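You operate a simulated robot arm through the tools that you are given. There is no shell and no other tool. Be economical: measure what you need, move in short steps, check, and stop when the job is done.

You are at the controls of a simulated two-armed robot. One attempt, no reset.

## Task
Take the green filter and put it in the clean tote. Put the yellow filter on the top of the sample table. Open the middle drawer of the parts bench, take the purple filter and put it in the inside the middle drawer of the parts bench, then shut the drawer. Take the green wax ring and leave it on the orange wiper. Fetch the worn wax ring and set it on the black mat on the collector cabinet. Fetch the grease brush and stand it on the purple wiper. Put the filter on the top of the fitting table away on the upper shelf of the collector cabinet. Put the green tin on the top of the fitting table away on the top of the parts bench. Put the yellow tin on the top of the fitting table away on the top of the parts bench. Close the left drawer of the workbench. Put the paper cone from the top of the sample table on the top of the gauge table. Put the pad on the top of the collector cabinet away on the top of the packing table. Pull the tester drawer open. Do these in any order. Set down upright: grease brush.

It is judged by the outcome, as a careful person would: the job done as asked, and still so three seconds after it is handed in. It fails if anything else is knocked over, pushed out of place, dropped, spilled or broken.

## Robot
Two 7-joint arms with two-finger parallel grippers on one trunk, on a base that drives. Base frame: it is fixed to the floor where the robot stands at the start and does not move with it; the origin is under the middle of the robot, x ahead of it, y to its left, z up; the surface under the hand at the start is at about z = 880. Readings come in mm, degrees, newtons and seconds.
The left shoulder is at the start at [80, 131, 947], the right one opposite. With the tool pointing down near the work surface each hand reaches from about 380 to 840 mm from the robot's upright axis, wherever it stands, measured 20 degrees to its own side. Places, roughly: black mat on the collector cabinet (29x21 cm) [-2200, -2500, 860]; clean tote [750, -2000, 1000]; filter [750, -750, 750]; grease brush (3x3x13 cm) [700, 1100, 1000]; green filter (7x7x5 cm) [700, 100, 900]; green tin [750, -500, 750]; green wax ring (4x4x4 cm) [700, 800, 900]; inside the middle drawer of the parts bench [600, 900, 700]; left drawer of the workbench [200, -1600, 800]; middle drawer of the parts bench [500, 900, 800]; orange wiper (8x8x2 cm) [400, 600, 900]; pad (25x13x4 cm) [-2100, -2300, 900]; paper cone (7x7x17 cm) [800, 4600, 1000]; purple filter (7x7x5 cm) [700, 200, 900]; purple wiper (8x8x2 cm) [400, 500, 900]; tester drawer [700, 0, 900]; top of the gauge table [-400, 6300, 800]; top of the packing table [-1600, 1100, 800]; top of the parts bench [700, 700, 900]; top of the sample table [700, 4600, 900]; upper shelf of the collector cabinet (25x40 cm) [-2220, -2180, 560]; worn wax ring (4x4x2 cm) [700, 1000, 900]; yellow filter (7x7x5 cm) [800, 200, 900]; yellow tin [750, -500, 750]. Payload 1.57 kg a hand.
Tool frame (each hand has its own): the origin (TCP) lies between the finger pads and is the grasp point; the fingertips stand 30 mm ahead of it; z points along the fingers, y is the line along which they close. The gripper opens to 110 mm. The fingers are 24 mm wide and 12 mm thick; the gripper's body (48 by 112 mm) begins 78 mm behind the TCP.
Orientation is told as [roll, pitch, yaw] about the base's x, y, z axes, in that order, counted from this pose: with the fingers straight down and closing along the base's y, the tool's x points along the base's -x, its y along +y and its z along -z.

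## Interface
- The arms move only by the tool jog_arm. It takes "left_steps", "right_steps" or both (then of equal length, played together; a hand with none holds still); each is a list of rows, each an object of numbers (a shift or turn left out is 0, a gripper value left out holds the last): "dx", "dy", "dz": the shift along the base's x, y, z in cm; "rx", "ry", "rz": the turn, a rotation vector about the base's x, y, z in degrees; "hand": the opening, from 0 (shut) to 1 (fully open). In form: [{"dx": .., "dy": .., "dz": .., "rx": .., "ry": .., "rz": .., "hand": ..}, ...]. A call has 1 to 8 rows; each row shifts and turns the commanded pose from where the row before left it. Each row takes 0.2 s and may step no farther than 50 mm and 8.6 degrees from the row before; otherwise, or with a gripper value out of range, the whole call is refused. Where a pose cannot be reached the arm comes as near as it can. A force on the tool above 40 N (or 10 N above the force at the start of the call, whichever is more), or a blocked arm, ends the call early, and 0.2 s more pass. The fingers move at their own pace (about 108 mm/s each) and stop on an object; they squeeze with about 30 N. The grip force told is the motor's: it shows also when the fingers shut on nothing. Time passes only in rows, and 0.2 s behind the last, so rows that do not move let the fingers close. It gives the time, the measured TCP pose, the force on the tool (base axes), the opening and the grip force at its end, in the units of the frame above (readings bear some noise), with the torque about the TCP (base axes, N m) and any sound that the robot's microphone picked up.
- Cameras (640 x 400 px; columns grow to the right, rows downward): "scene" is now at [-52, 6.8, 1420.9]; the picture's right is [0.08, -1.00, 0.00], its down [-0.54, -0.04, -0.84] and it looks along [0.84, 0.06, -0.54] (base axes); focal length 214 px, centre (320, 200). "left" rides on the left gripper at [70, -16, -141] in its tool frame; the picture's right is [0.23, 0.97, 0.00], its down [-0.86, 0.20, -0.48] and it looks along [-0.47, 0.11, 0.88] (tool axes); focal length 222 px, centre (320, 200). "right" rides on the right gripper at [70, 16, -141] in its tool frame; the picture's right is [-0.23, 0.97, 0.00], its down [-0.86, -0.20, -0.48] and it looks along [-0.47, -0.11, 0.88] (tool axes); focal length 222 px, centre (320, 200). There is no depth. A picture from a camera that has moved, and an enlarged one, comes with that camera's place and axes in the base frame and with its lens.
- camera(camera): a new picture of that camera. The clock stands still meanwhile.
- roll_base(legs): drives the robot by 1 to 6 legs, each [ahead, left, turn to the left] in mm, mm and degrees, along the robot's own axes; the way and the turn of a leg run together, so that a leg with both is an arc; at most 1500 mm and 180 degrees a leg. The arms and the cameras ride along, it lands a little off, and it stops where it bumps. It gives what a move gives.
- aim_head(pan, tilt): turns the head with the scene camera to pan (to the left, within 109 degrees either way) and tilt (down, from -29 to 69), counted from straight ahead of the robot. It gives what a move gives.
- enlarge(camera, box): a new picture of the part [left, top, right, bottom] of that camera's present view, enlarged. The clock stands still meanwhile.
- sign_off(): hands the job in; it is judged then, once.

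Go step by step. Nothing tells you exact positions but the pictures and the camera data: compare them with the known pose of the tool, close in by small moves and look again before you grip or let go. The budget is 588 turns and 370 pictures, counting those below and the enlarged ones. Unless the task says otherwise, let go and move clear before handing in.

The tools are called after ">>>" as a command line: name --argument value ..., lists and objects as JSON in quotes. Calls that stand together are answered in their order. jog_arm: Moves the arms, as the interface text tells. Its arguments: {"type":"object","properties":{"left_steps":{"type":"array","items":{"type":"object","properties":{"dx":{"type":"number"},"dy":{"type":"number"},"dz":{"type":"number"},"rx":{"type":"number"},"ry":{"type":"number"},"rz":{"type":"number"},"hand":{"type":"number"}}}},"right_steps":{"type":"array","items":{"type":"object","properties":{"dx":{"type":"number"},"dy":{"type":"number"},"dz":{"type":"number"},"rx":{"type":"number"},"ry":{"type":"number"},"rz":{"type":"number"},"hand":{"type":"number"}}}}},"required":[]} The other tools are called the same way: roll_base (legs) drives the base; aim_head (pan, tilt) turns the head that bears the scene camera; camera (camera) takes a picture; enlarge (camera, box) takes an enlarged picture of a part of a camera's view; sign_off () hands the job in.

At the start:

```text
clock: 0.0
left_tool_pos: [298.0, 416.5, 1217.5]
left_ee_rot: [0.0, 0.1, 0.0]
left_force: [-0.1, 0.7, -0.8]
left_torque: [0.01, -0.03, 0.0]
left_opening: 110.1
left_grip_force: 0.1
right_tool_pos: [510.9, 36.2, 1165.2]
right_ee_rot: [0.2, 0.0, 0.1]
right_force: [-0.1, -0.2, 0.4]
right_torque: [0.01, -0.03, -0.02]
right_opening: 110.2
right_grip_force: 0.1
robot x, y, heading: [1.2, -1.9, -0.2]
head pan, tilt: [4.4, 32.6]
```

scene: 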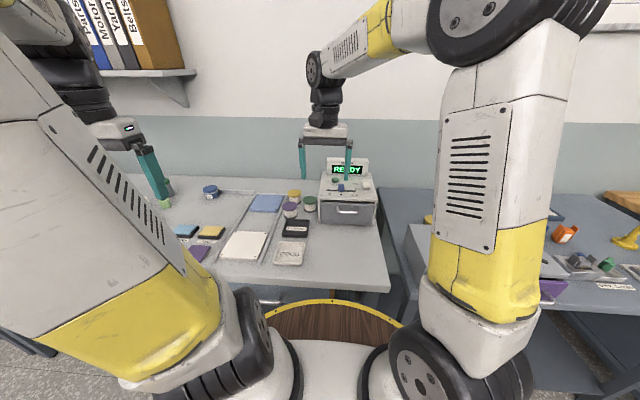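
right: 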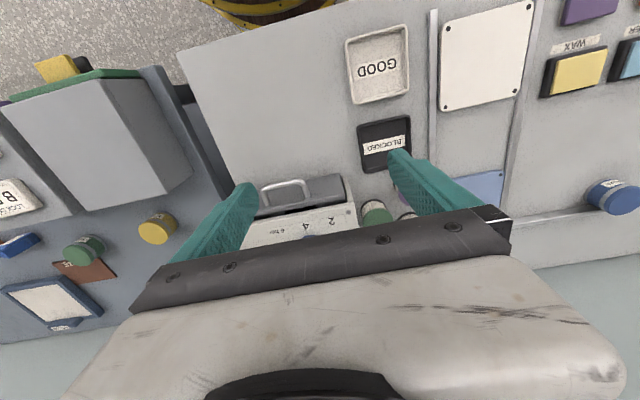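
left: 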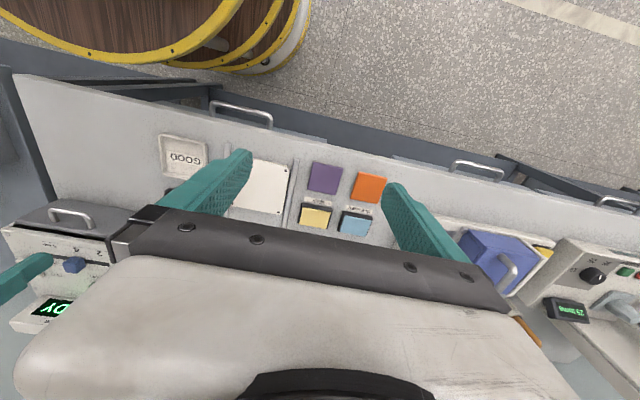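

I see the parts bench in front with the tester, filters and trays, but the arms block part of the view. I'll look around with the head first.

>>> enlarge --camera "scene" --box '[160, 150, 400, 300]'

>>> enlarge --camera "left" --box '[120, 60, 640, 385]'

>>> enlarge --camera "right" --box '[0, 0, 640, 400]'

>>> aim_head --pan 60 --tilt 25

>>> camera --camera "scene"

>>> aim_head --pan -60 --tilt 25

>>> camera --camera "scene"

```text
2.67 times, centred on (280, 225) of scene
camera zoom: at [-52.0, 6.8, 1420.9], right [0.08, -1.0, 0.0], down [-0.54, -0.04, -0.84], along [0.84, 0.06, -0.54], focal length 572 px, centre (427, 133)
```

zoom: 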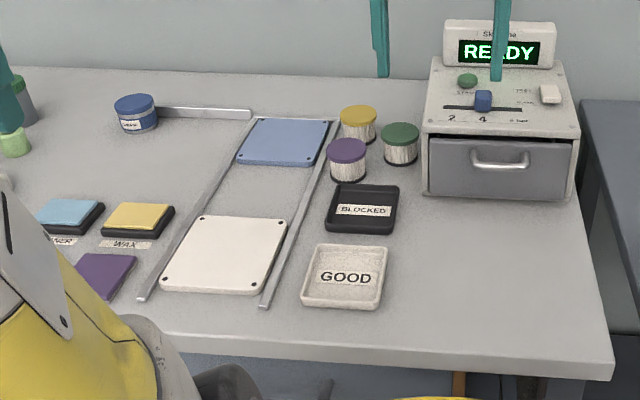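

```text
1.23 times, centred on (380, 222) of left
camera zoom: at [229.9, 399.3, 1359.5], right [-0.23, 0.97, 0.0], down [0.86, 0.2, 0.48], along [0.47, 0.11, -0.88], focal length 273 px, centre (246, 172)
```

zoom: 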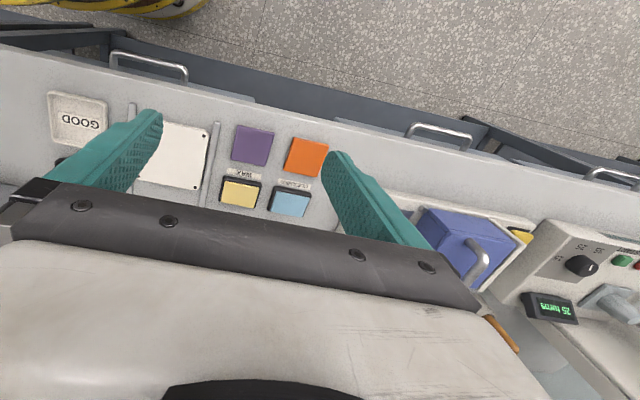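

```text
1.00 times, centred on (320, 200) of right (not enlarged: the box is as wide or as high as the picture)
camera zoom: at [441.6, 51.8, 1306.6], right [0.23, 0.97, 0.0], down [0.86, -0.2, 0.48], along [0.47, -0.11, -0.88], focal length 222 px, centre (320, 200)
```

zoom: 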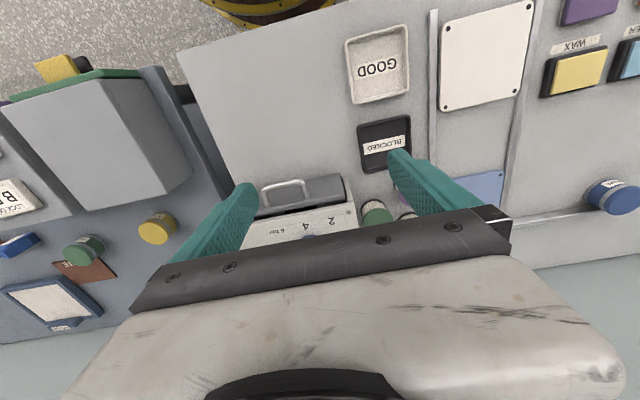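

```text
clock: 1.2
left_tool_pos: [298.0, 415.9, 1217.0]
left_ee_rot: [0.0, 0.0, 0.0]
left_force: [0.1, -0.1, 0.3]
left_torque: [0.0, -0.05, 0.0]
left_opening: 109.9
left_grip_force: 0.0
right_tool_pos: [510.7, 35.5, 1165.6]
right_ee_rot: [0.0, 0.0, -0.1]
right_force: [0.1, 1.0, 0.1]
right_torque: [-0.01, 0.03, 0.0]
right_opening: 110.1
right_grip_force: 0.0
robot x, y, heading: [0.3, -0.8, -0.0]
head pan, tilt: [60.0, 25.0]
```

```text
363 pictures are left
camera scene: at [-94.9, 79.7, 1432.9], right [0.87, -0.5, 0.0], down [-0.21, -0.37, -0.91], along [0.45, 0.78, -0.42], focal length 214 px, centre (320, 200)
```

scene: 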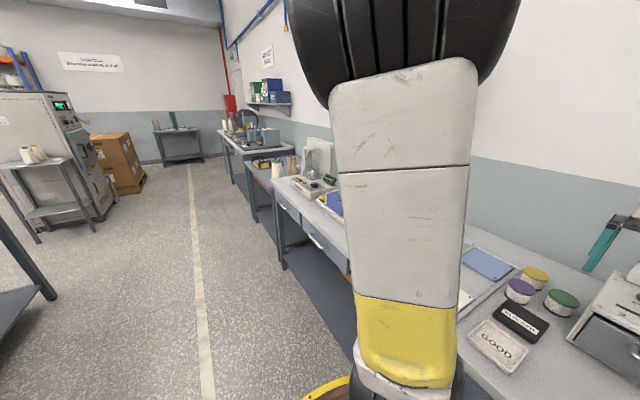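

```text
clock: 3.2
left_tool_pos: [297.9, 416.7, 1218.4]
left_ee_rot: [0.0, -0.1, 0.0]
left_force: [-0.6, 0.4, 0.0]
left_torque: [0.01, 0.0, 0.0]
left_opening: 110.3
left_grip_force: 0.1
right_tool_pos: [511.4, 35.7, 1165.7]
right_ee_rot: [0.0, 0.0, 0.0]
right_force: [0.1, -0.7, -0.4]
right_torque: [-0.02, -0.02, -0.01]
right_opening: 110.1
right_grip_force: 0.0
robot x, y, heading: [-3.3, -0.3, -0.2]
head pan, tilt: [-60.0, 25.0]
```

```text
362 pictures are left
camera scene: at [-94.9, -79.8, 1432.9], right [-0.87, -0.5, 0.0], down [-0.21, 0.37, -0.91], along [0.45, -0.78, -0.42], focal length 214 px, centre (320, 200)
```

scene: 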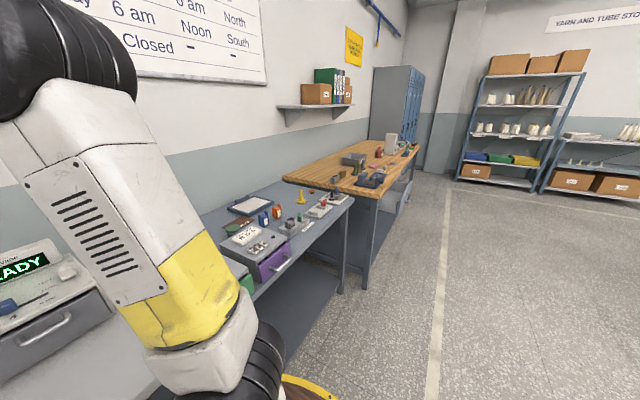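

The tester drawer handle is at about (594,-46,960). The filters are purple (654,178), green (696,103) and yellow (761,180). I'll turn the right hand 90° and bring it above the handle to hook it.

>>> jog_arm --right_steps '[{"rz": 8.5, "dy": -1, "dx": 0.5}, {"rz": 8.5, "dy": -1, "dx": 0.5}, {"rz": 8.5, "dy": -1, "dx": 0.5}, {"rz": 8.5, "dy": -1, "dx": 0.5}, {"rz": 8.5, "dy": -1, "dx": 0.5}, {"rz": 8.5, "dy": -1, "dx": 0.5}, {"rz": 8.5, "dy": -1, "dx": 0.5}, {"rz": 8.5, "dy": -1, "dx": 0.5}]'

>>> jog_arm --right_steps '[{"rz": 8, "dz": -2}, {"rz": 8, "dz": -2}, {"rz": 6, "dz": -2}, {}]'

>>> camera --camera "right"

>>> aim_head --pan 0 --tilt 33

>>> camera --camera "scene"

```text
clock: 5.0
left_tool_pos: [297.9, 414.9, 1218.6]
left_ee_rot: [0.0, 0.1, 0.0]
left_force: [-0.1, -0.8, 0.4]
left_torque: [-0.02, 0.01, 0.03]
left_opening: 110.1
left_grip_force: 0.1
right_tool_pos: [549.8, -43.5, 1166.5]
right_ee_rot: [-0.1, -0.1, 68.1]
right_force: [-0.6, 0.0, -0.3]
right_torque: [-0.01, -0.01, 0.0]
right_opening: 110.1
right_grip_force: 0.1
robot x, y, heading: [-3.5, 0.9, 0.2]
head pan, tilt: [-60.0, 25.0]
```

```text
clock: 6.0
left_tool_pos: [296.6, 415.5, 1217.3]
left_ee_rot: [0.0, 0.0, 0.0]
left_force: [0.6, -0.6, -0.5]
left_torque: [-0.03, 0.01, -0.03]
left_opening: 110.1
left_grip_force: 0.0
right_tool_pos: [550.2, -44.3, 1105.8]
right_ee_rot: [0.0, 0.1, 90.1]
right_force: [-0.7, 0.2, -0.4]
right_torque: [0.01, 0.02, 0.03]
right_opening: 110.0
right_grip_force: 0.1
robot x, y, heading: [3.4, 1.9, 0.1]
head pan, tilt: [-60.0, 25.0]
```

```text
361 pictures are left
camera right: at [535.4, -114.2, 1246.6], right [-0.97, 0.23, 0.0], down [0.2, 0.86, 0.48], along [0.11, 0.47, -0.88], focal length 222 px, centre (320, 200)
```

right: 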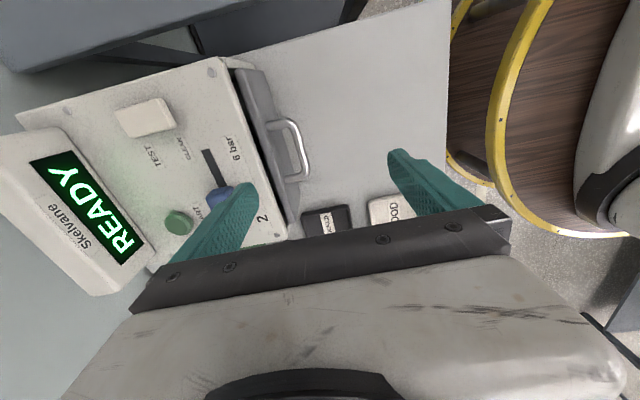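

```text
clock: 7.3
left_tool_pos: [297.3, 416.0, 1218.1]
left_ee_rot: [0.0, 0.0, 0.1]
left_force: [0.5, 0.6, 0.0]
left_torque: [0.02, 0.0, 0.0]
left_opening: 110.2
left_grip_force: 0.1
right_tool_pos: [551.1, -42.9, 1105.7]
right_ee_rot: [0.0, -0.1, 90.0]
right_force: [-0.9, -1.0, -0.2]
right_torque: [0.0, -0.05, 0.01]
right_opening: 109.7
right_grip_force: 0.0
robot x, y, heading: [-1.6, -0.4, 0.1]
head pan, tilt: [0.0, 33.0]
```

```text
360 pictures are left
camera scene: at [-51.9, -0.1, 1420.2], right [0.0, -1.0, 0.0], down [-0.54, 0.0, -0.84], along [0.84, 0.0, -0.54], focal length 214 px, centre (320, 200)
```

scene: 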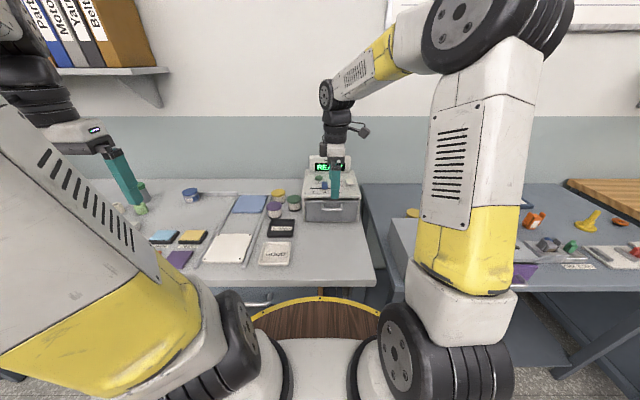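

>>> jog_arm --right_steps '[{"dx": 1.8, "dz": -3, "hand": 0.4}, {"dz": -3}, {"dz": -2}, {}]'

>>> camera --camera "right"

>>> enlarge --camera "scene" --box '[280, 150, 380, 240]'

```text
clock: 8.3
left_tool_pos: [297.3, 416.3, 1217.0]
left_ee_rot: [0.0, 0.0, 0.1]
left_force: [0.1, 0.3, 0.2]
left_torque: [-0.01, 0.02, -0.02]
left_opening: 110.2
left_grip_force: 0.2
right_tool_pos: [568.0, -43.9, 1024.0]
right_ee_rot: [0.0, 0.1, 90.0]
right_force: [0.6, 0.8, 0.0]
right_torque: [0.0, -0.04, 0.02]
right_opening: 43.9
right_grip_force: 0.0
robot x, y, heading: [-0.5, -2.6, -0.2]
head pan, tilt: [0.0, 33.0]
```

```text
359 pictures are left
camera right: at [553.0, -114.4, 1166.5], right [-0.97, 0.23, 0.0], down [0.2, 0.86, 0.48], along [0.11, 0.47, -0.88], focal length 222 px, centre (320, 200)
```

right: 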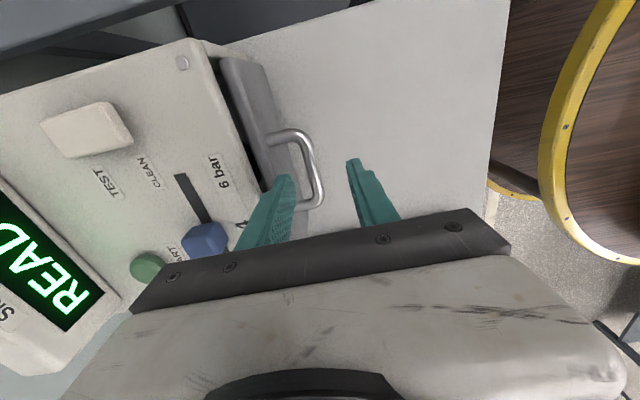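

```text
4.44 times, centred on (330, 195) of scene
camera zoom: at [-51.9, 0.0, 1420.2], right [0.0, -1.0, 0.0], down [-0.54, 0.0, -0.84], along [0.84, 0.0, -0.54], focal length 953 px, centre (276, 222)
```

zoom: 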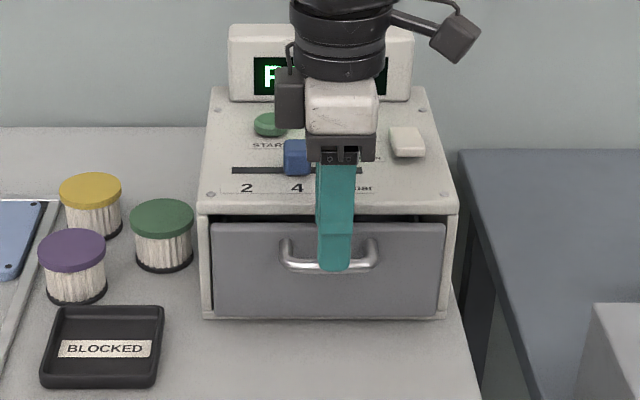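

>>> jog_arm --right_steps '[{"dz": -2}, {"dz": -2.2}, {"hand": 0.2}, {}]'

>>> camera --camera "right"

```text
clock: 9.3
left_tool_pos: [297.5, 416.8, 1215.7]
left_ee_rot: [0.0, 0.0, 0.0]
left_force: [-0.2, -0.7, -0.1]
left_torque: [0.02, 0.03, -0.01]
left_opening: 110.0
left_grip_force: 0.0
right_tool_pos: [567.3, -44.4, 984.1]
right_ee_rot: [-0.1, -0.1, 90.0]
right_force: [1.8, -0.7, 0.1]
right_torque: [0.02, -0.03, 0.02]
right_opening: 23.9
right_grip_force: 1.0
robot x, y, heading: [-0.3, -0.4, -0.2]
head pan, tilt: [0.0, 33.0]
```

```text
357 pictures are left
camera right: at [553.1, -114.6, 1124.5], right [-0.97, 0.23, 0.0], down [0.2, 0.86, 0.48], along [0.11, 0.47, -0.88], focal length 222 px, centre (320, 200)
```

right: 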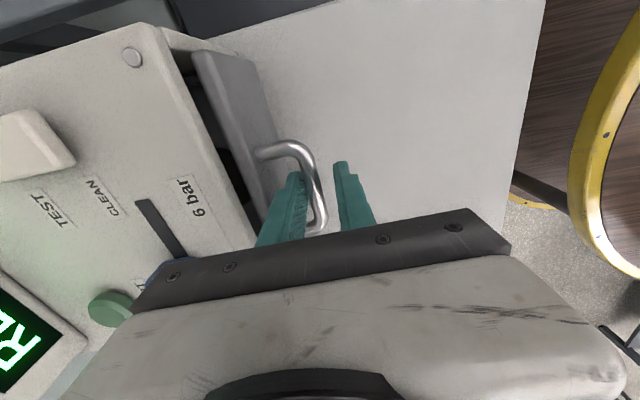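

The bar is between the fingers, so I'll pull.

>>> jog_arm --right_steps '[{"dx": -2}, {"dx": -2}, {"dx": -2}, {"dx": -2}, {"dx": -2}, {"dx": -2}]'

>>> camera --camera "right"

>>> enlarge --camera "scene" --box '[260, 150, 400, 280]'

```text
clock: 10.8
left_tool_pos: [297.4, 415.9, 1217.1]
left_ee_rot: [-0.1, 0.0, 0.0]
left_force: [-0.4, 0.1, 0.2]
left_torque: [-0.01, 0.04, 0.01]
left_opening: 110.1
left_grip_force: 0.1
right_tool_pos: [448.7, -43.9, 983.1]
right_ee_rot: [0.0, 0.0, 90.0]
right_force: [0.5, -0.4, 0.9]
right_torque: [-0.03, 0.02, 0.01]
right_opening: 21.8
right_grip_force: 0.1
robot x, y, heading: [1.4, 3.4, 0.2]
head pan, tilt: [0.0, 33.0]
```

```text
356 pictures are left
camera right: at [433.2, -113.7, 1124.6], right [-0.97, 0.23, 0.0], down [0.2, 0.85, 0.48], along [0.11, 0.47, -0.88], focal length 222 px, centre (320, 200)
```

right: 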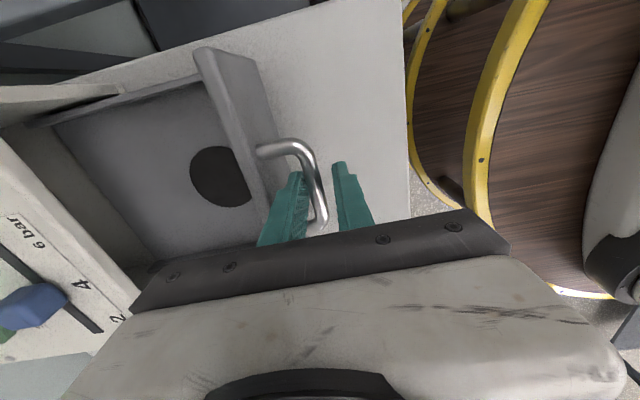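

```text
3.08 times, centred on (330, 215) of scene
camera zoom: at [-51.7, -0.1, 1420.2], right [0.0, -1.0, 0.0], down [-0.54, 0.0, -0.84], along [0.84, 0.0, -0.54], focal length 660 px, centre (289, 154)
```

zoom: 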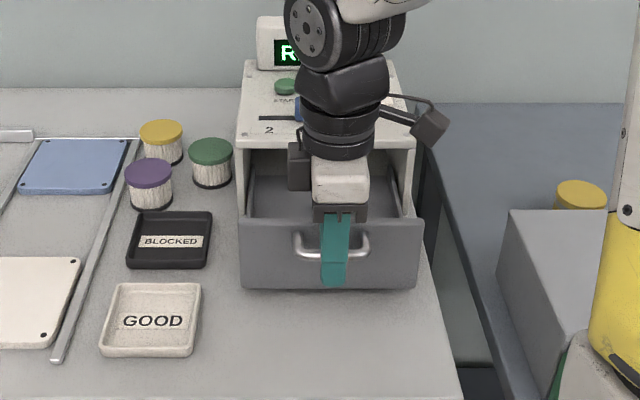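

It's open about 12 cm. I'll pull a little more to see whether it reaches its stop.

>>> jog_arm --right_steps '[{"dx": -1.5}, {"dx": -1.5}, {"dx": -1}]'

>>> enlarge --camera "scene" --box '[260, 150, 400, 280]'

```text
clock: 11.6
left_tool_pos: [297.6, 416.1, 1217.0]
left_ee_rot: [0.0, 0.0, 0.0]
left_force: [-0.8, -0.4, -0.3]
left_torque: [0.01, -0.02, 0.03]
left_opening: 110.0
left_grip_force: 0.1
right_tool_pos: [408.1, -44.1, 984.4]
right_ee_rot: [0.2, 0.0, 90.0]
right_force: [-0.1, 0.4, -0.5]
right_torque: [-0.01, -0.02, 0.01]
right_opening: 22.1
right_grip_force: 0.1
robot x, y, heading: [1.2, -2.8, -0.0]
head pan, tilt: [0.0, 33.0]
```

```text
3.08 times, centred on (330, 215) of scene
camera zoom: at [-51.8, -0.1, 1420.2], right [0.0, -1.0, 0.0], down [-0.54, 0.0, -0.84], along [0.84, 0.0, -0.54], focal length 660 px, centre (289, 154)
```

zoom: 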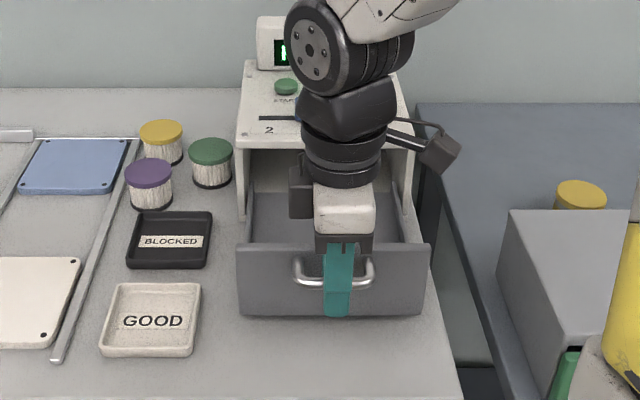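

The drawer is well open. I'll release, lift and go over the green filter.

>>> jog_arm --right_steps '[{"hand": 0.4}, {"dz": 3}, {"dz": 4, "hand": 0.85}, {"dz": 5}, {"dx": 5, "dy": 3}, {"dx": 5, "dy": 4}, {"dx": 5, "dy": 4}, {"dx": 5, "dy": 3}]'

>>> jog_arm --right_steps '[{"dx": 5}, {"dx": 3}, {}]'

>>> camera --camera "right"

```text
refused: row 5 steps farther than a row can; nothing moved
```

```text
clock: 12.3
left_tool_pos: [297.9, 416.6, 1217.9]
left_ee_rot: [0.0, -0.1, 0.0]
left_force: [0.0, 0.1, 0.7]
left_torque: [-0.02, 0.0, 0.01]
left_opening: 110.0
left_grip_force: 0.1
right_tool_pos: [489.1, -43.8, 982.7]
right_ee_rot: [0.1, -0.1, 90.0]
right_force: [0.2, 0.3, 1.2]
right_torque: [0.02, -0.01, 0.01]
right_opening: 22.1
right_grip_force: 0.1
robot x, y, heading: [0.8, -0.7, 0.2]
head pan, tilt: [0.0, 33.0]
```

```text
353 pictures are left
camera right: at [473.4, -114.7, 1125.1], right [-0.97, 0.23, 0.0], down [0.2, 0.86, 0.48], along [0.11, 0.47, -0.88], focal length 222 px, centre (320, 200)
```

right: 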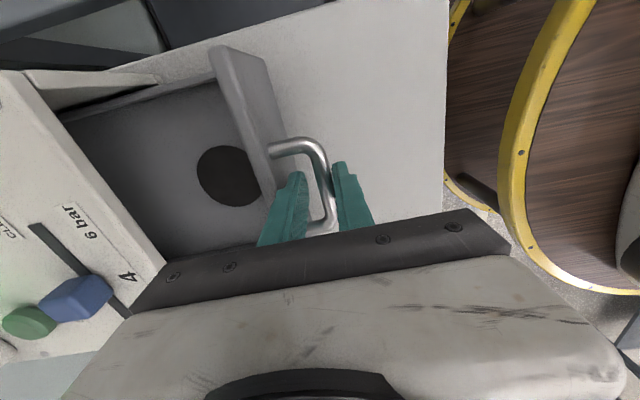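

That refused row pushed the drawer back, so I'll pull it out again and be more careful about batching.

>>> jog_arm --right_steps '[{"dx": -2}, {"dx": -2}, {"dx": -2}, {"dx": -2}, {"dx": -0.5}, {"hand": 0.4}, {"dz": 3}, {"dz": 4}]'

>>> enlarge --camera "scene" --box '[260, 150, 400, 280]'

```text
clock: 14.2
left_tool_pos: [299.2, 416.1, 1217.8]
left_ee_rot: [0.0, 0.1, 0.0]
left_force: [-0.8, 0.3, -0.6]
left_torque: [0.0, 0.02, 0.0]
left_opening: 110.3
left_grip_force: 0.0
right_tool_pos: [403.4, -43.9, 1054.3]
right_ee_rot: [0.0, 0.0, 90.0]
right_force: [0.1, -1.2, -0.5]
right_torque: [0.01, 0.05, 0.03]
right_opening: 44.0
right_grip_force: 0.2
robot x, y, heading: [1.0, 1.6, -0.2]
head pan, tilt: [0.0, 33.0]
```

```text
3.08 times, centred on (330, 215) of scene
camera zoom: at [-51.7, 0.0, 1420.2], right [0.0, -1.0, 0.0], down [-0.54, 0.0, -0.84], along [0.84, 0.0, -0.54], focal length 660 px, centre (289, 154)
```

zoom: 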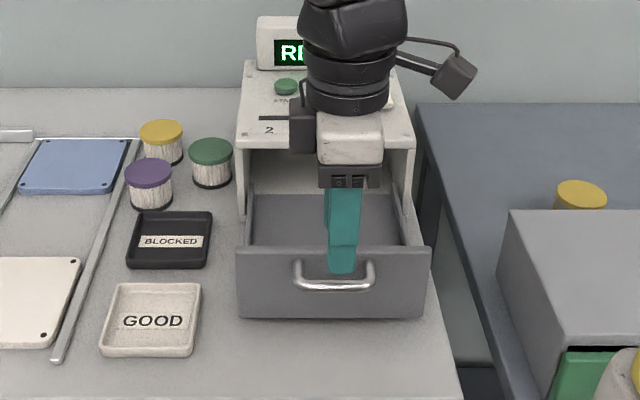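

>>> jog_arm --right_steps '[{"dz": 4.5, "hand": 0.85}, {"dx": 3.5, "dy": 3}, {"dx": 3.5, "dy": 3}, {"dx": 3.5, "dy": 3}, {"dx": 3.5, "dy": 3}, {"dx": 4, "dy": 2}, {"dx": 4.5}, {"dx": 3}]'

>>> camera --camera "right"

```text
clock: 15.9
left_tool_pos: [296.4, 416.1, 1218.7]
left_ee_rot: [0.1, 0.0, -0.1]
left_force: [0.3, 0.4, -0.4]
left_torque: [0.01, -0.02, 0.05]
left_opening: 110.2
left_grip_force: 0.1
right_tool_pos: [658.0, 96.9, 1098.3]
right_ee_rot: [0.1, 0.1, 90.0]
right_force: [0.5, 1.0, 0.1]
right_torque: [0.02, -0.07, -0.01]
right_opening: 93.3
right_grip_force: 0.0
robot x, y, heading: [0.5, -0.3, 0.0]
head pan, tilt: [0.0, 33.0]
```

```text
351 pictures are left
camera right: at [643.1, 26.1, 1238.9], right [-0.97, 0.23, 0.0], down [0.2, 0.86, 0.48], along [0.11, 0.47, -0.88], focal length 222 px, centre (320, 200)
```

right: 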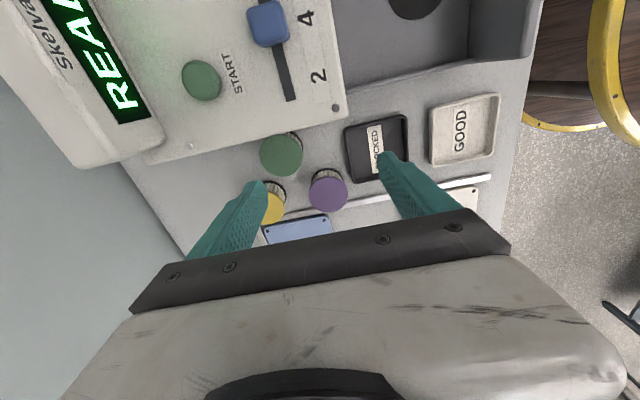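

>>> jog_arm --right_steps '[{"dx": 4, "dy": 0.5}, {"dx": 2.1, "dy": 0.5, "dz": -3}, {"dz": -4}, {"dz": -3}, {"dz": -2.5}, {}]'

>>> camera --camera "right"

>>> enlarge --camera "scene" --box '[240, 150, 380, 240]'

```text
clock: 17.4
left_tool_pos: [296.8, 417.1, 1217.1]
left_ee_rot: [-0.1, -0.1, 0.0]
left_force: [-0.5, 0.2, 0.1]
left_torque: [0.02, 0.03, -0.03]
left_opening: 110.0
left_grip_force: 0.0
right_tool_pos: [719.2, 104.9, 972.9]
right_ee_rot: [0.0, 0.0, 90.0]
right_force: [0.6, -0.1, -0.3]
right_torque: [0.03, -0.02, 0.01]
right_opening: 93.3
right_grip_force: 0.1
robot x, y, heading: [1.0, 1.0, -0.1]
head pan, tilt: [0.0, 33.0]
```

```text
350 pictures are left
camera right: at [703.5, 35.2, 1113.9], right [-0.97, 0.23, 0.0], down [0.2, 0.86, 0.48], along [0.11, 0.47, -0.88], focal length 222 px, centre (320, 200)
```

right: 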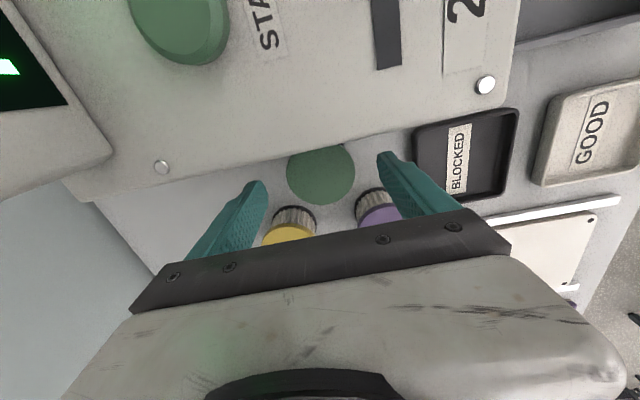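

```text
4.44 times, centred on (310, 195) of scene
camera zoom: at [-51.8, 0.0, 1420.2], right [0.0, -1.0, 0.0], down [-0.54, 0.0, -0.84], along [0.84, 0.0, -0.54], focal length 953 px, centre (364, 222)
```

zoom: 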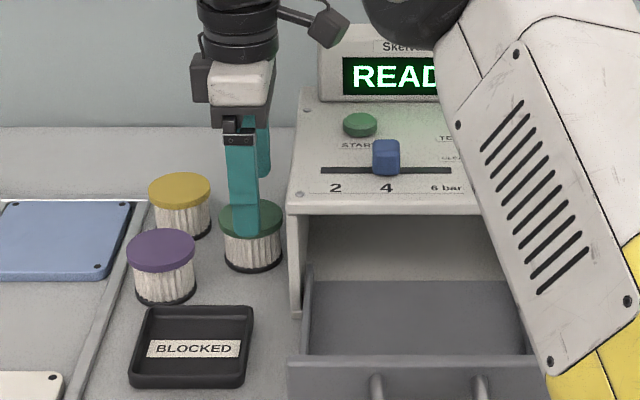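

>>> jog_arm --right_steps '[{"dy": 0.4, "dz": -2}, {"dz": -2}, {"dz": -1.2}, {"hand": 0}, {}, {}]'

>>> camera --camera "right"

```text
clock: 18.8
left_tool_pos: [298.4, 416.6, 1217.7]
left_ee_rot: [0.0, -0.1, 0.0]
left_force: [0.2, -0.1, -0.8]
left_torque: [0.02, 0.0, 0.02]
left_opening: 110.0
left_grip_force: 0.1
right_tool_pos: [719.4, 109.7, 921.3]
right_ee_rot: [0.0, 0.0, 89.9]
right_force: [0.7, 0.0, -0.3]
right_torque: [-0.01, -0.01, -0.03]
right_opening: 61.1
right_grip_force: 30.3
robot x, y, heading: [-0.3, -2.7, -0.2]
head pan, tilt: [0.0, 33.0]
```

```text
348 pictures are left
camera right: at [704.3, 39.3, 1062.3], right [-0.97, 0.23, 0.0], down [0.2, 0.86, 0.48], along [0.11, 0.47, -0.88], focal length 222 px, centre (320, 200)
```

right: 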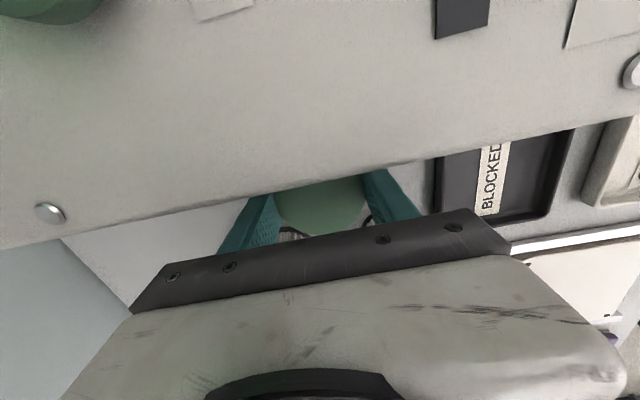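

Gripped. I'll lift it and retract.

>>> jog_arm --right_steps '[{"dz": 3}, {"dz": 5}, {"dz": 5}, {"dz": 5}, {"dz": 4, "dx": -2.5}, {"dx": -4.9}, {"dx": -4.9}, {"dx": -4.9}]'

>>> jog_arm --right_steps '[{"dx": -4, "dy": -3}, {"dx": -2, "dy": -4}, {"dy": -4.5}, {"dy": -4.5}, {"dy": -4.5}, {"dy": -4.5}]'

>>> camera --camera "scene"

```text
clock: 20.6
left_tool_pos: [298.8, 416.8, 1217.7]
left_ee_rot: [0.1, 0.0, 0.0]
left_force: [0.1, -0.1, 0.4]
left_torque: [0.0, 0.01, -0.02]
left_opening: 109.9
left_grip_force: 0.0
right_tool_pos: [548.5, 110.3, 1141.5]
right_ee_rot: [0.0, -0.1, 89.9]
right_force: [-1.1, -0.1, -1.0]
right_torque: [-0.03, 0.07, 0.03]
right_opening: 60.9
right_grip_force: 30.1
robot x, y, heading: [-2.8, -3.5, 0.3]
head pan, tilt: [0.0, 33.0]
```

```text
clock: 21.9
left_tool_pos: [297.3, 416.4, 1218.2]
left_ee_rot: [0.0, -0.1, -0.1]
left_force: [0.3, 0.1, 1.1]
left_torque: [-0.02, 0.01, -0.01]
left_opening: 109.8
left_grip_force: 0.0
right_tool_pos: [488.2, -140.0, 1141.5]
right_ee_rot: [0.0, -0.1, 90.1]
right_force: [-0.1, 1.2, -1.9]
right_torque: [-0.05, -0.02, 0.0]
right_opening: 61.3
right_grip_force: 29.7
robot x, y, heading: [-1.2, -0.4, -0.0]
head pan, tilt: [0.0, 33.0]
```

```text
347 pictures are left
camera scene: at [-51.8, 0.3, 1420.2], right [0.0, -1.0, 0.0], down [-0.54, 0.0, -0.84], along [0.84, 0.0, -0.54], focal length 214 px, centre (320, 200)
```

scene: 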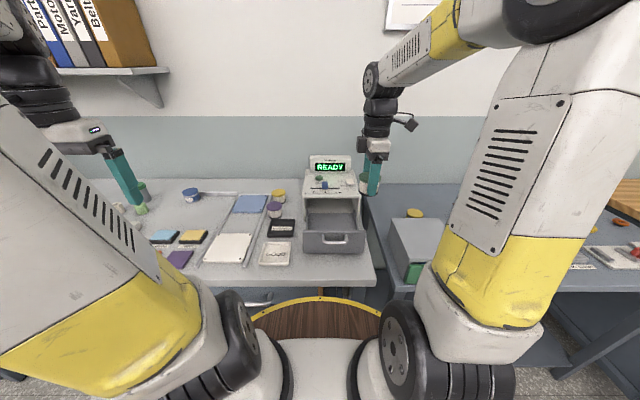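

Next I'll back off and drive right to the workbench to look at it.

>>> roll_base --legs '[[-350, 0, 0], [0, -1300, 0]]'

>>> aim_head --pan -35 --tilt 25

>>> camera --camera "scene"

>>> aim_head --pan 15 --tilt 25

>>> camera --camera "scene"

```text
clock: 30.3
left_tool_pos: [-60.8, -869.7, 1217.6]
left_ee_rot: [0.0, 0.0, -0.7]
left_force: [-0.5, 0.1, 0.1]
left_torque: [0.03, -0.01, -0.03]
left_opening: 110.1
left_grip_force: 0.0
right_tool_pos: [121.7, -1429.3, 1140.2]
right_ee_rot: [0.0, 0.0, 89.1]
right_force: [0.9, 0.4, -0.7]
right_torque: [-0.01, -0.01, 0.0]
right_opening: 60.9
right_grip_force: 30.1
robot x, y, heading: [-362.7, -1281.5, -0.7]
head pan, tilt: [0.0, 33.0]
```

```text
clock: 31.3
left_tool_pos: [-61.8, -870.3, 1217.5]
left_ee_rot: [0.0, 0.1, -0.9]
left_force: [0.5, 0.0, 0.5]
left_torque: [0.01, -0.04, 0.0]
left_opening: 110.1
left_grip_force: 0.1
right_tool_pos: [122.0, -1428.9, 1141.6]
right_ee_rot: [0.0, 0.0, 89.2]
right_force: [-0.3, 0.4, -0.8]
right_torque: [-0.01, -0.01, 0.0]
right_opening: 61.2
right_grip_force: 30.0
robot x, y, heading: [-360.1, -1285.5, -0.7]
head pan, tilt: [-35.0, 25.0]
```

```text
346 pictures are left
camera scene: at [-430.0, -1334.9, 1432.9], right [-0.58, -0.81, 0.0], down [-0.34, 0.25, -0.91], along [0.74, -0.53, -0.42], focal length 214 px, centre (320, 200)
```

scene: 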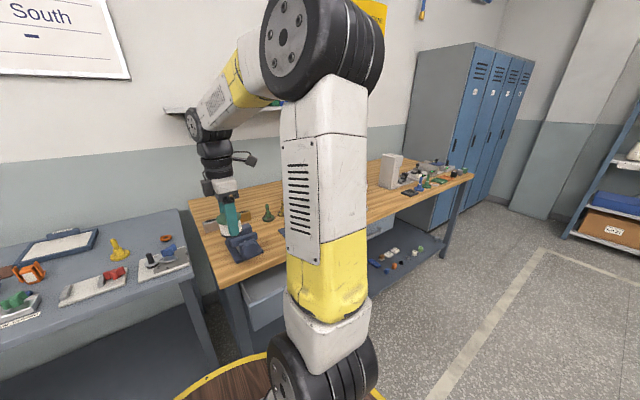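

```text
clock: 32.5
left_tool_pos: [-60.1, -869.8, 1217.6]
left_ee_rot: [0.0, 0.0, -0.7]
left_force: [-0.2, 0.5, -1.5]
left_torque: [0.02, -0.01, 0.01]
left_opening: 110.0
left_grip_force: 0.0
right_tool_pos: [122.7, -1429.1, 1141.5]
right_ee_rot: [0.0, -0.1, 89.2]
right_force: [0.8, -0.6, -1.1]
right_torque: [-0.02, -0.03, -0.02]
right_opening: 61.0
right_grip_force: 30.3
robot x, y, heading: [-363.1, -1282.5, -0.7]
head pan, tilt: [15.0, 25.0]
```

```text
345 pictures are left
camera scene: at [-415.5, -1258.5, 1432.9], right [0.24, -0.97, 0.0], down [-0.41, -0.1, -0.91], along [0.88, 0.22, -0.42], focal length 214 px, centre (320, 200)
```

scene: 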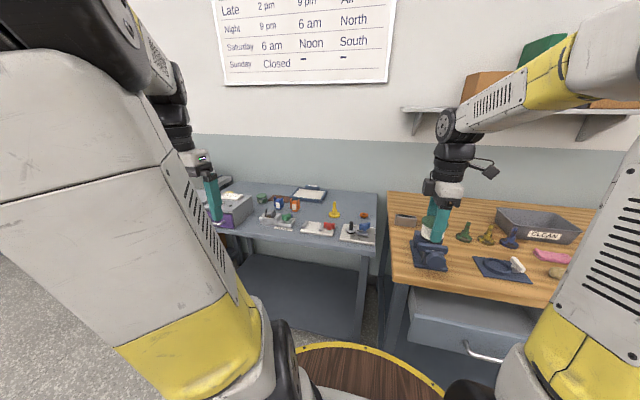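

I see the clean tote on the wooden workbench and the open left drawer. I'll move further right to face both.

>>> roll_base --legs '[[0, -500, 0.7]]'

>>> aim_head --pan 0 --tilt 30

>>> camera --camera "scene"

>>> camera --camera "left"

>>> camera --camera "right"

```text
clock: 35.4
left_tool_pos: [-69.3, -1365.4, 1218.0]
left_ee_rot: [0.0, 0.0, 0.0]
left_force: [-0.1, -0.3, -0.2]
left_torque: [0.02, -0.01, 0.01]
left_opening: 110.2
left_grip_force: 0.0
right_tool_pos: [120.6, -1919.6, 1141.4]
right_ee_rot: [0.0, 0.0, 90.0]
right_force: [0.6, 0.6, -1.4]
right_torque: [0.0, -0.01, 0.02]
right_opening: 61.1
right_grip_force: 29.7
robot x, y, heading: [-365.6, -1780.6, 0.1]
head pan, tilt: [15.0, 25.0]
```

```text
clock: 36.2
left_tool_pos: [-70.1, -1364.5, 1217.2]
left_ee_rot: [0.0, 0.0, 0.0]
left_force: [-0.2, -0.3, -0.7]
left_torque: [-0.01, 0.02, -0.03]
left_opening: 110.2
left_grip_force: 0.0
right_tool_pos: [121.5, -1921.6, 1142.1]
right_ee_rot: [0.0, 0.1, 90.0]
right_force: [0.4, 0.9, -0.9]
right_torque: [-0.02, -0.04, -0.03]
right_opening: 61.0
right_grip_force: 30.0
robot x, y, heading: [-371.6, -1782.4, -0.1]
head pan, tilt: [0.0, 30.0]
```

```text
344 pictures are left
camera scene: at [-417.6, -1781.0, 1424.9], right [0.0, -1.0, 0.0], down [-0.5, 0.0, -0.87], along [0.87, 0.0, -0.5], focal length 214 px, centre (320, 200)
```

scene: 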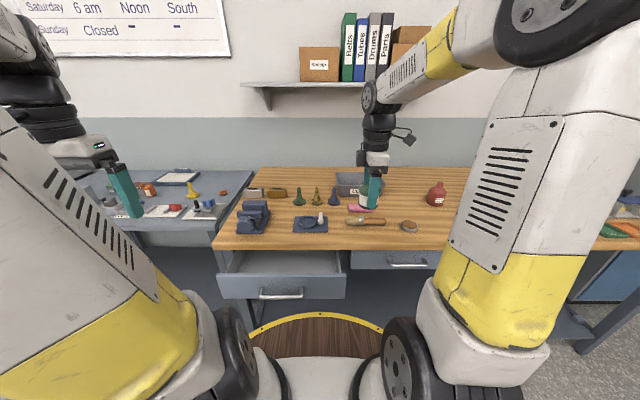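

```text
343 pictures are left
camera left: at [-137.3, -1381.6, 1359.4], right [-0.23, 0.97, 0.0], down [0.86, 0.2, 0.48], along [0.47, 0.11, -0.88], focal length 222 px, centre (320, 200)
```

left: 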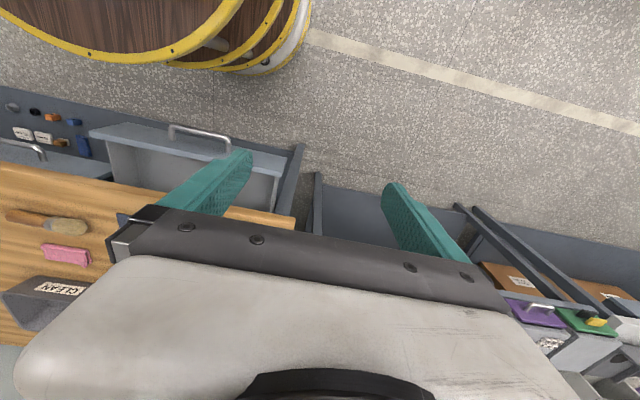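

```text
342 pictures are left
camera right: at [105.7, -1991.0, 1282.6], right [-0.97, 0.23, 0.0], down [0.2, 0.86, 0.48], along [0.11, 0.47, -0.88], focal length 222 px, centre (320, 200)
```

right: 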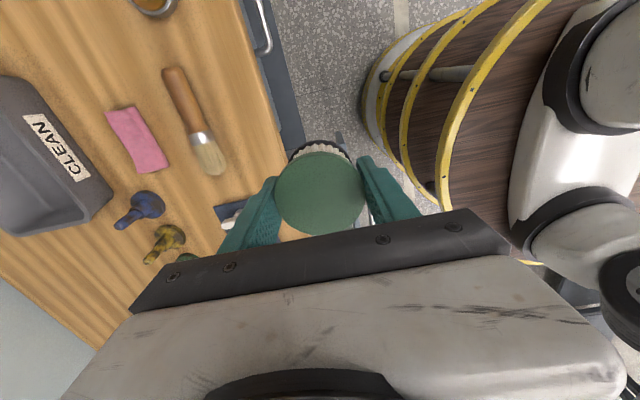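

The drawer handle is at about (64,-1649,769) and the bench front at about x=200. I'll bring the closed left hand down in front of the handle to push it shut.

>>> jog_arm --left_steps '[{"dx": 0.8, "dy": -4.5, "hand": 0}, {"dx": 0.8, "dy": -4.5}, {"dx": 0.8, "dy": -4.5}, {"dx": 0.8, "dy": -4.5}, {"dx": 0.8, "dy": -4.5}, {"dx": 0.8, "dy": -4.5}, {"dy": -1.4, "dx": 1, "dz": -4}, {"dz": -4}]'

>>> jog_arm --left_steps '[{"dz": -5}, {"dz": -5}, {"dz": -5}, {"dz": -5}, {"dz": -5}]'

>>> camera --camera "left"

>>> camera --camera "scene"

```text
clock: 38.0
left_tool_pos: [-11.4, -1649.4, 1135.7]
left_ee_rot: [0.0, -0.1, 0.1]
left_force: [0.0, 0.0, -0.6]
left_torque: [0.01, 0.01, 0.01]
left_opening: 0.0
left_grip_force: 21.2
right_tool_pos: [119.4, -1921.2, 1141.1]
right_ee_rot: [0.1, 0.0, 90.0]
right_force: [0.1, -0.7, -0.8]
right_torque: [0.02, 0.0, 0.01]
right_opening: 61.1
right_grip_force: 30.5
robot x, y, heading: [-366.8, -1780.5, -0.0]
head pan, tilt: [0.0, 30.0]
```

```text
clock: 39.2
left_tool_pos: [-1.1, -1648.1, 888.8]
left_ee_rot: [0.0, 0.1, 0.0]
left_force: [-0.1, -0.5, 0.2]
left_torque: [0.05, 0.0, 0.0]
left_opening: 0.2
left_grip_force: 21.0
left hand out of reach, approached as far as the arm can: row 5
right_tool_pos: [120.1, -1919.7, 1142.4]
right_ee_rot: [0.0, -0.1, 90.0]
right_force: [0.2, -0.8, 0.3]
right_torque: [0.02, -0.02, 0.02]
right_opening: 60.9
right_grip_force: 30.1
robot x, y, heading: [-363.8, -1783.9, 0.2]
head pan, tilt: [0.0, 30.0]
```

```text
341 pictures are left
camera left: at [-69.6, -1665.3, 1029.7], right [-0.23, 0.97, 0.0], down [0.86, 0.2, 0.48], along [0.46, 0.11, -0.88], focal length 222 px, centre (320, 200)
```

left: 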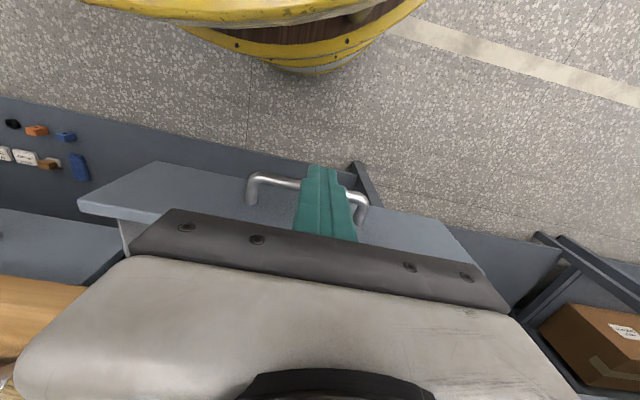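

```text
340 pictures are left
camera scene: at [-418.2, -1781.1, 1424.9], right [0.0, -1.0, 0.0], down [-0.5, 0.0, -0.87], along [0.87, 0.0, -0.5], focal length 214 px, centre (320, 200)
```

scene: 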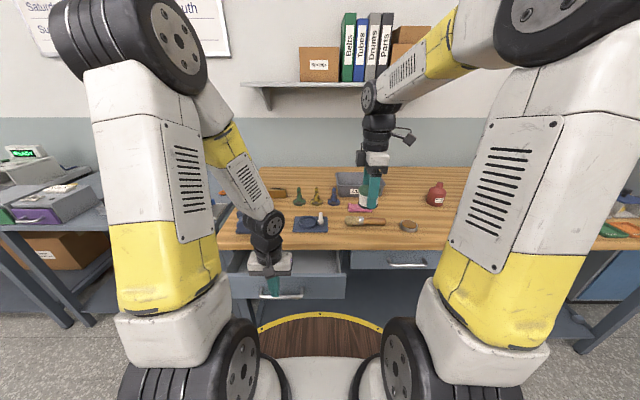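

Too close for reach, so I'll back the base 100 mm, then lower the hand in front of the handle.

>>> roll_base --legs '[[-110, 0, 0]]'

>>> jog_arm --left_steps '[{"dx": 4, "dz": -2}, {"dx": 4, "dz": -2}, {"dx": 1, "dz": -4}, {"dz": -4.5}, {}]'

>>> camera --camera "left"

>>> enlarge --camera "scene" --box '[200, 220, 400, 340]'

```text
clock: 40.4
left_tool_pos: [-111.4, -1647.8, 887.8]
left_ee_rot: [0.1, 0.1, 0.0]
left_force: [-0.7, -0.5, 0.6]
left_torque: [-0.02, 0.02, 0.0]
left_opening: 0.0
left_grip_force: 21.8
right_tool_pos: [11.8, -1920.5, 1141.4]
right_ee_rot: [0.0, 0.0, 89.9]
right_force: [0.2, -0.4, -1.1]
right_torque: [-0.01, 0.03, -0.04]
right_opening: 61.0
right_grip_force: 29.9
robot x, y, heading: [-474.1, -1780.7, 0.2]
head pan, tilt: [0.0, 30.0]
```

```text
clock: 41.6
left_tool_pos: [-21.1, -1647.2, 761.2]
left_ee_rot: [-0.1, 0.1, -0.1]
left_force: [0.3, -0.1, 0.5]
left_torque: [0.0, -0.01, 0.01]
left_opening: 0.0
left_grip_force: 21.5
right_tool_pos: [12.4, -1920.1, 1141.3]
right_ee_rot: [0.0, -0.1, 90.0]
right_force: [0.3, 0.0, -0.2]
right_torque: [0.0, 0.0, 0.01]
right_opening: 61.1
right_grip_force: 30.0
robot x, y, heading: [-475.3, -1779.6, -0.0]
head pan, tilt: [0.0, 30.0]
```

```text
339 pictures are left
camera left: at [-89.0, -1665.6, 904.7], right [-0.23, 0.97, 0.0], down [0.86, 0.2, 0.48], along [0.46, 0.11, -0.88], focal length 222 px, centre (320, 200)
```

left: 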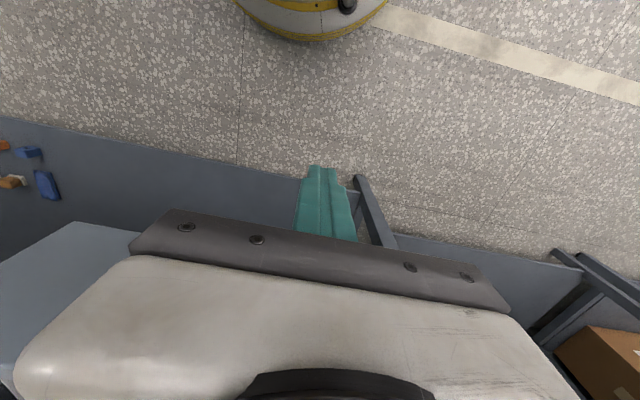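

```text
3.20 times, centred on (300, 280) of scene
camera zoom: at [-527.6, -1781.2, 1424.9], right [0.0, -1.0, 0.0], down [-0.5, 0.0, -0.87], along [0.87, 0.0, -0.5], focal length 686 px, centre (384, -56)
```

zoom: 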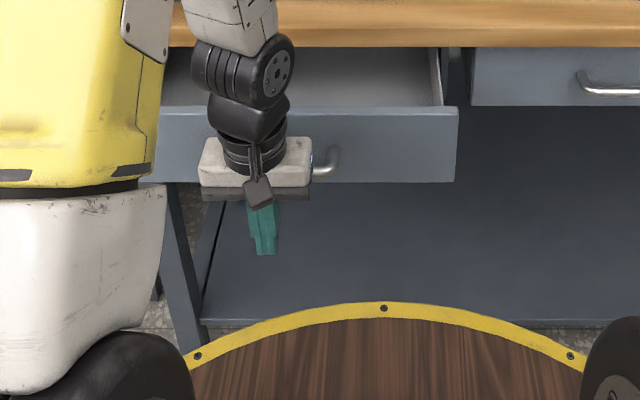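

>>> jog_arm --left_steps '[{"dx": 3}, {"dx": 2}, {"dx": 2}, {"dx": 2}, {"dx": 2}, {"dx": 2}]'

>>> enlarge --camera "scene" --box '[200, 220, 400, 340]'

```text
clock: 43.0
left_tool_pos: [109.8, -1646.9, 762.5]
left_ee_rot: [0.1, 0.0, -0.1]
left_force: [0.3, -0.3, -0.3]
left_torque: [-0.01, -0.03, 0.0]
left_opening: 0.1
left_grip_force: 22.2
right_tool_pos: [11.5, -1920.3, 1142.7]
right_ee_rot: [0.0, 0.0, 90.1]
right_force: [-0.2, 0.8, -1.0]
right_torque: [0.01, -0.04, 0.02]
right_opening: 61.0
right_grip_force: 30.1
robot x, y, heading: [-476.3, -1781.0, -0.2]
head pan, tilt: [0.0, 30.0]
```

```text
3.20 times, centred on (300, 280) of scene
camera zoom: at [-527.6, -1781.2, 1424.9], right [0.0, -1.0, 0.0], down [-0.5, 0.0, -0.87], along [0.87, 0.0, -0.5], focal length 686 px, centre (384, -56)
```

zoom: 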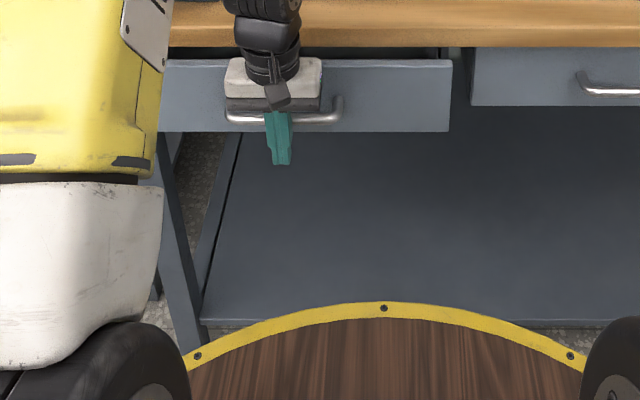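

>>> jog_arm --left_steps '[{"dx": 1.5}, {"dx": 1.5}, {"dx": 1.5}, {"dx": 1.5}, {"dx": 1}]'

>>> enlarge --camera "scene" --box '[200, 220, 400, 340]'

```text
clock: 43.9
left_tool_pos: [154.0, -1648.3, 762.1]
left_ee_rot: [0.1, 0.7, 0.0]
left_force: [-5.8, -1.4, 0.0]
left_torque: [0.1, -0.76, 0.02]
left_opening: 0.0
left_grip_force: 21.4
right_tool_pos: [10.3, -1920.8, 1140.5]
right_ee_rot: [0.0, 0.0, 90.1]
right_force: [0.6, 0.0, -0.7]
right_torque: [-0.01, 0.0, 0.0]
right_opening: 60.9
right_grip_force: 29.9
robot x, y, heading: [-477.6, -1781.7, 0.3]
head pan, tilt: [0.0, 30.0]
stopped in row 4 (left hand): the force on the tool passed its limit at 50 N (the readings are from after the stop); the commanded pose is now the measured one
```

```text
3.20 times, centred on (300, 280) of scene
camera zoom: at [-528.0, -1781.2, 1424.9], right [0.0, -1.0, 0.0], down [-0.5, 0.0, -0.87], along [0.87, 0.0, -0.5], focal length 686 px, centre (384, -56)
```

zoom: 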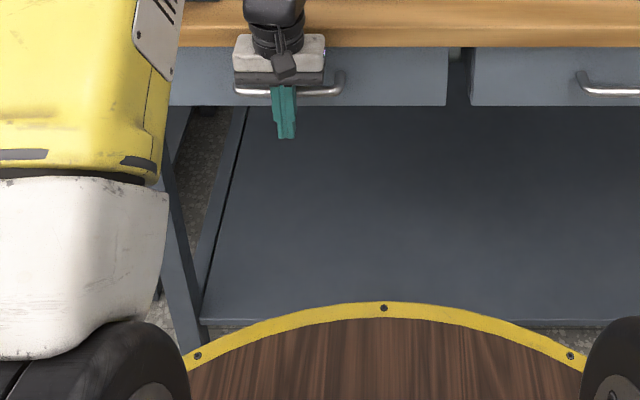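

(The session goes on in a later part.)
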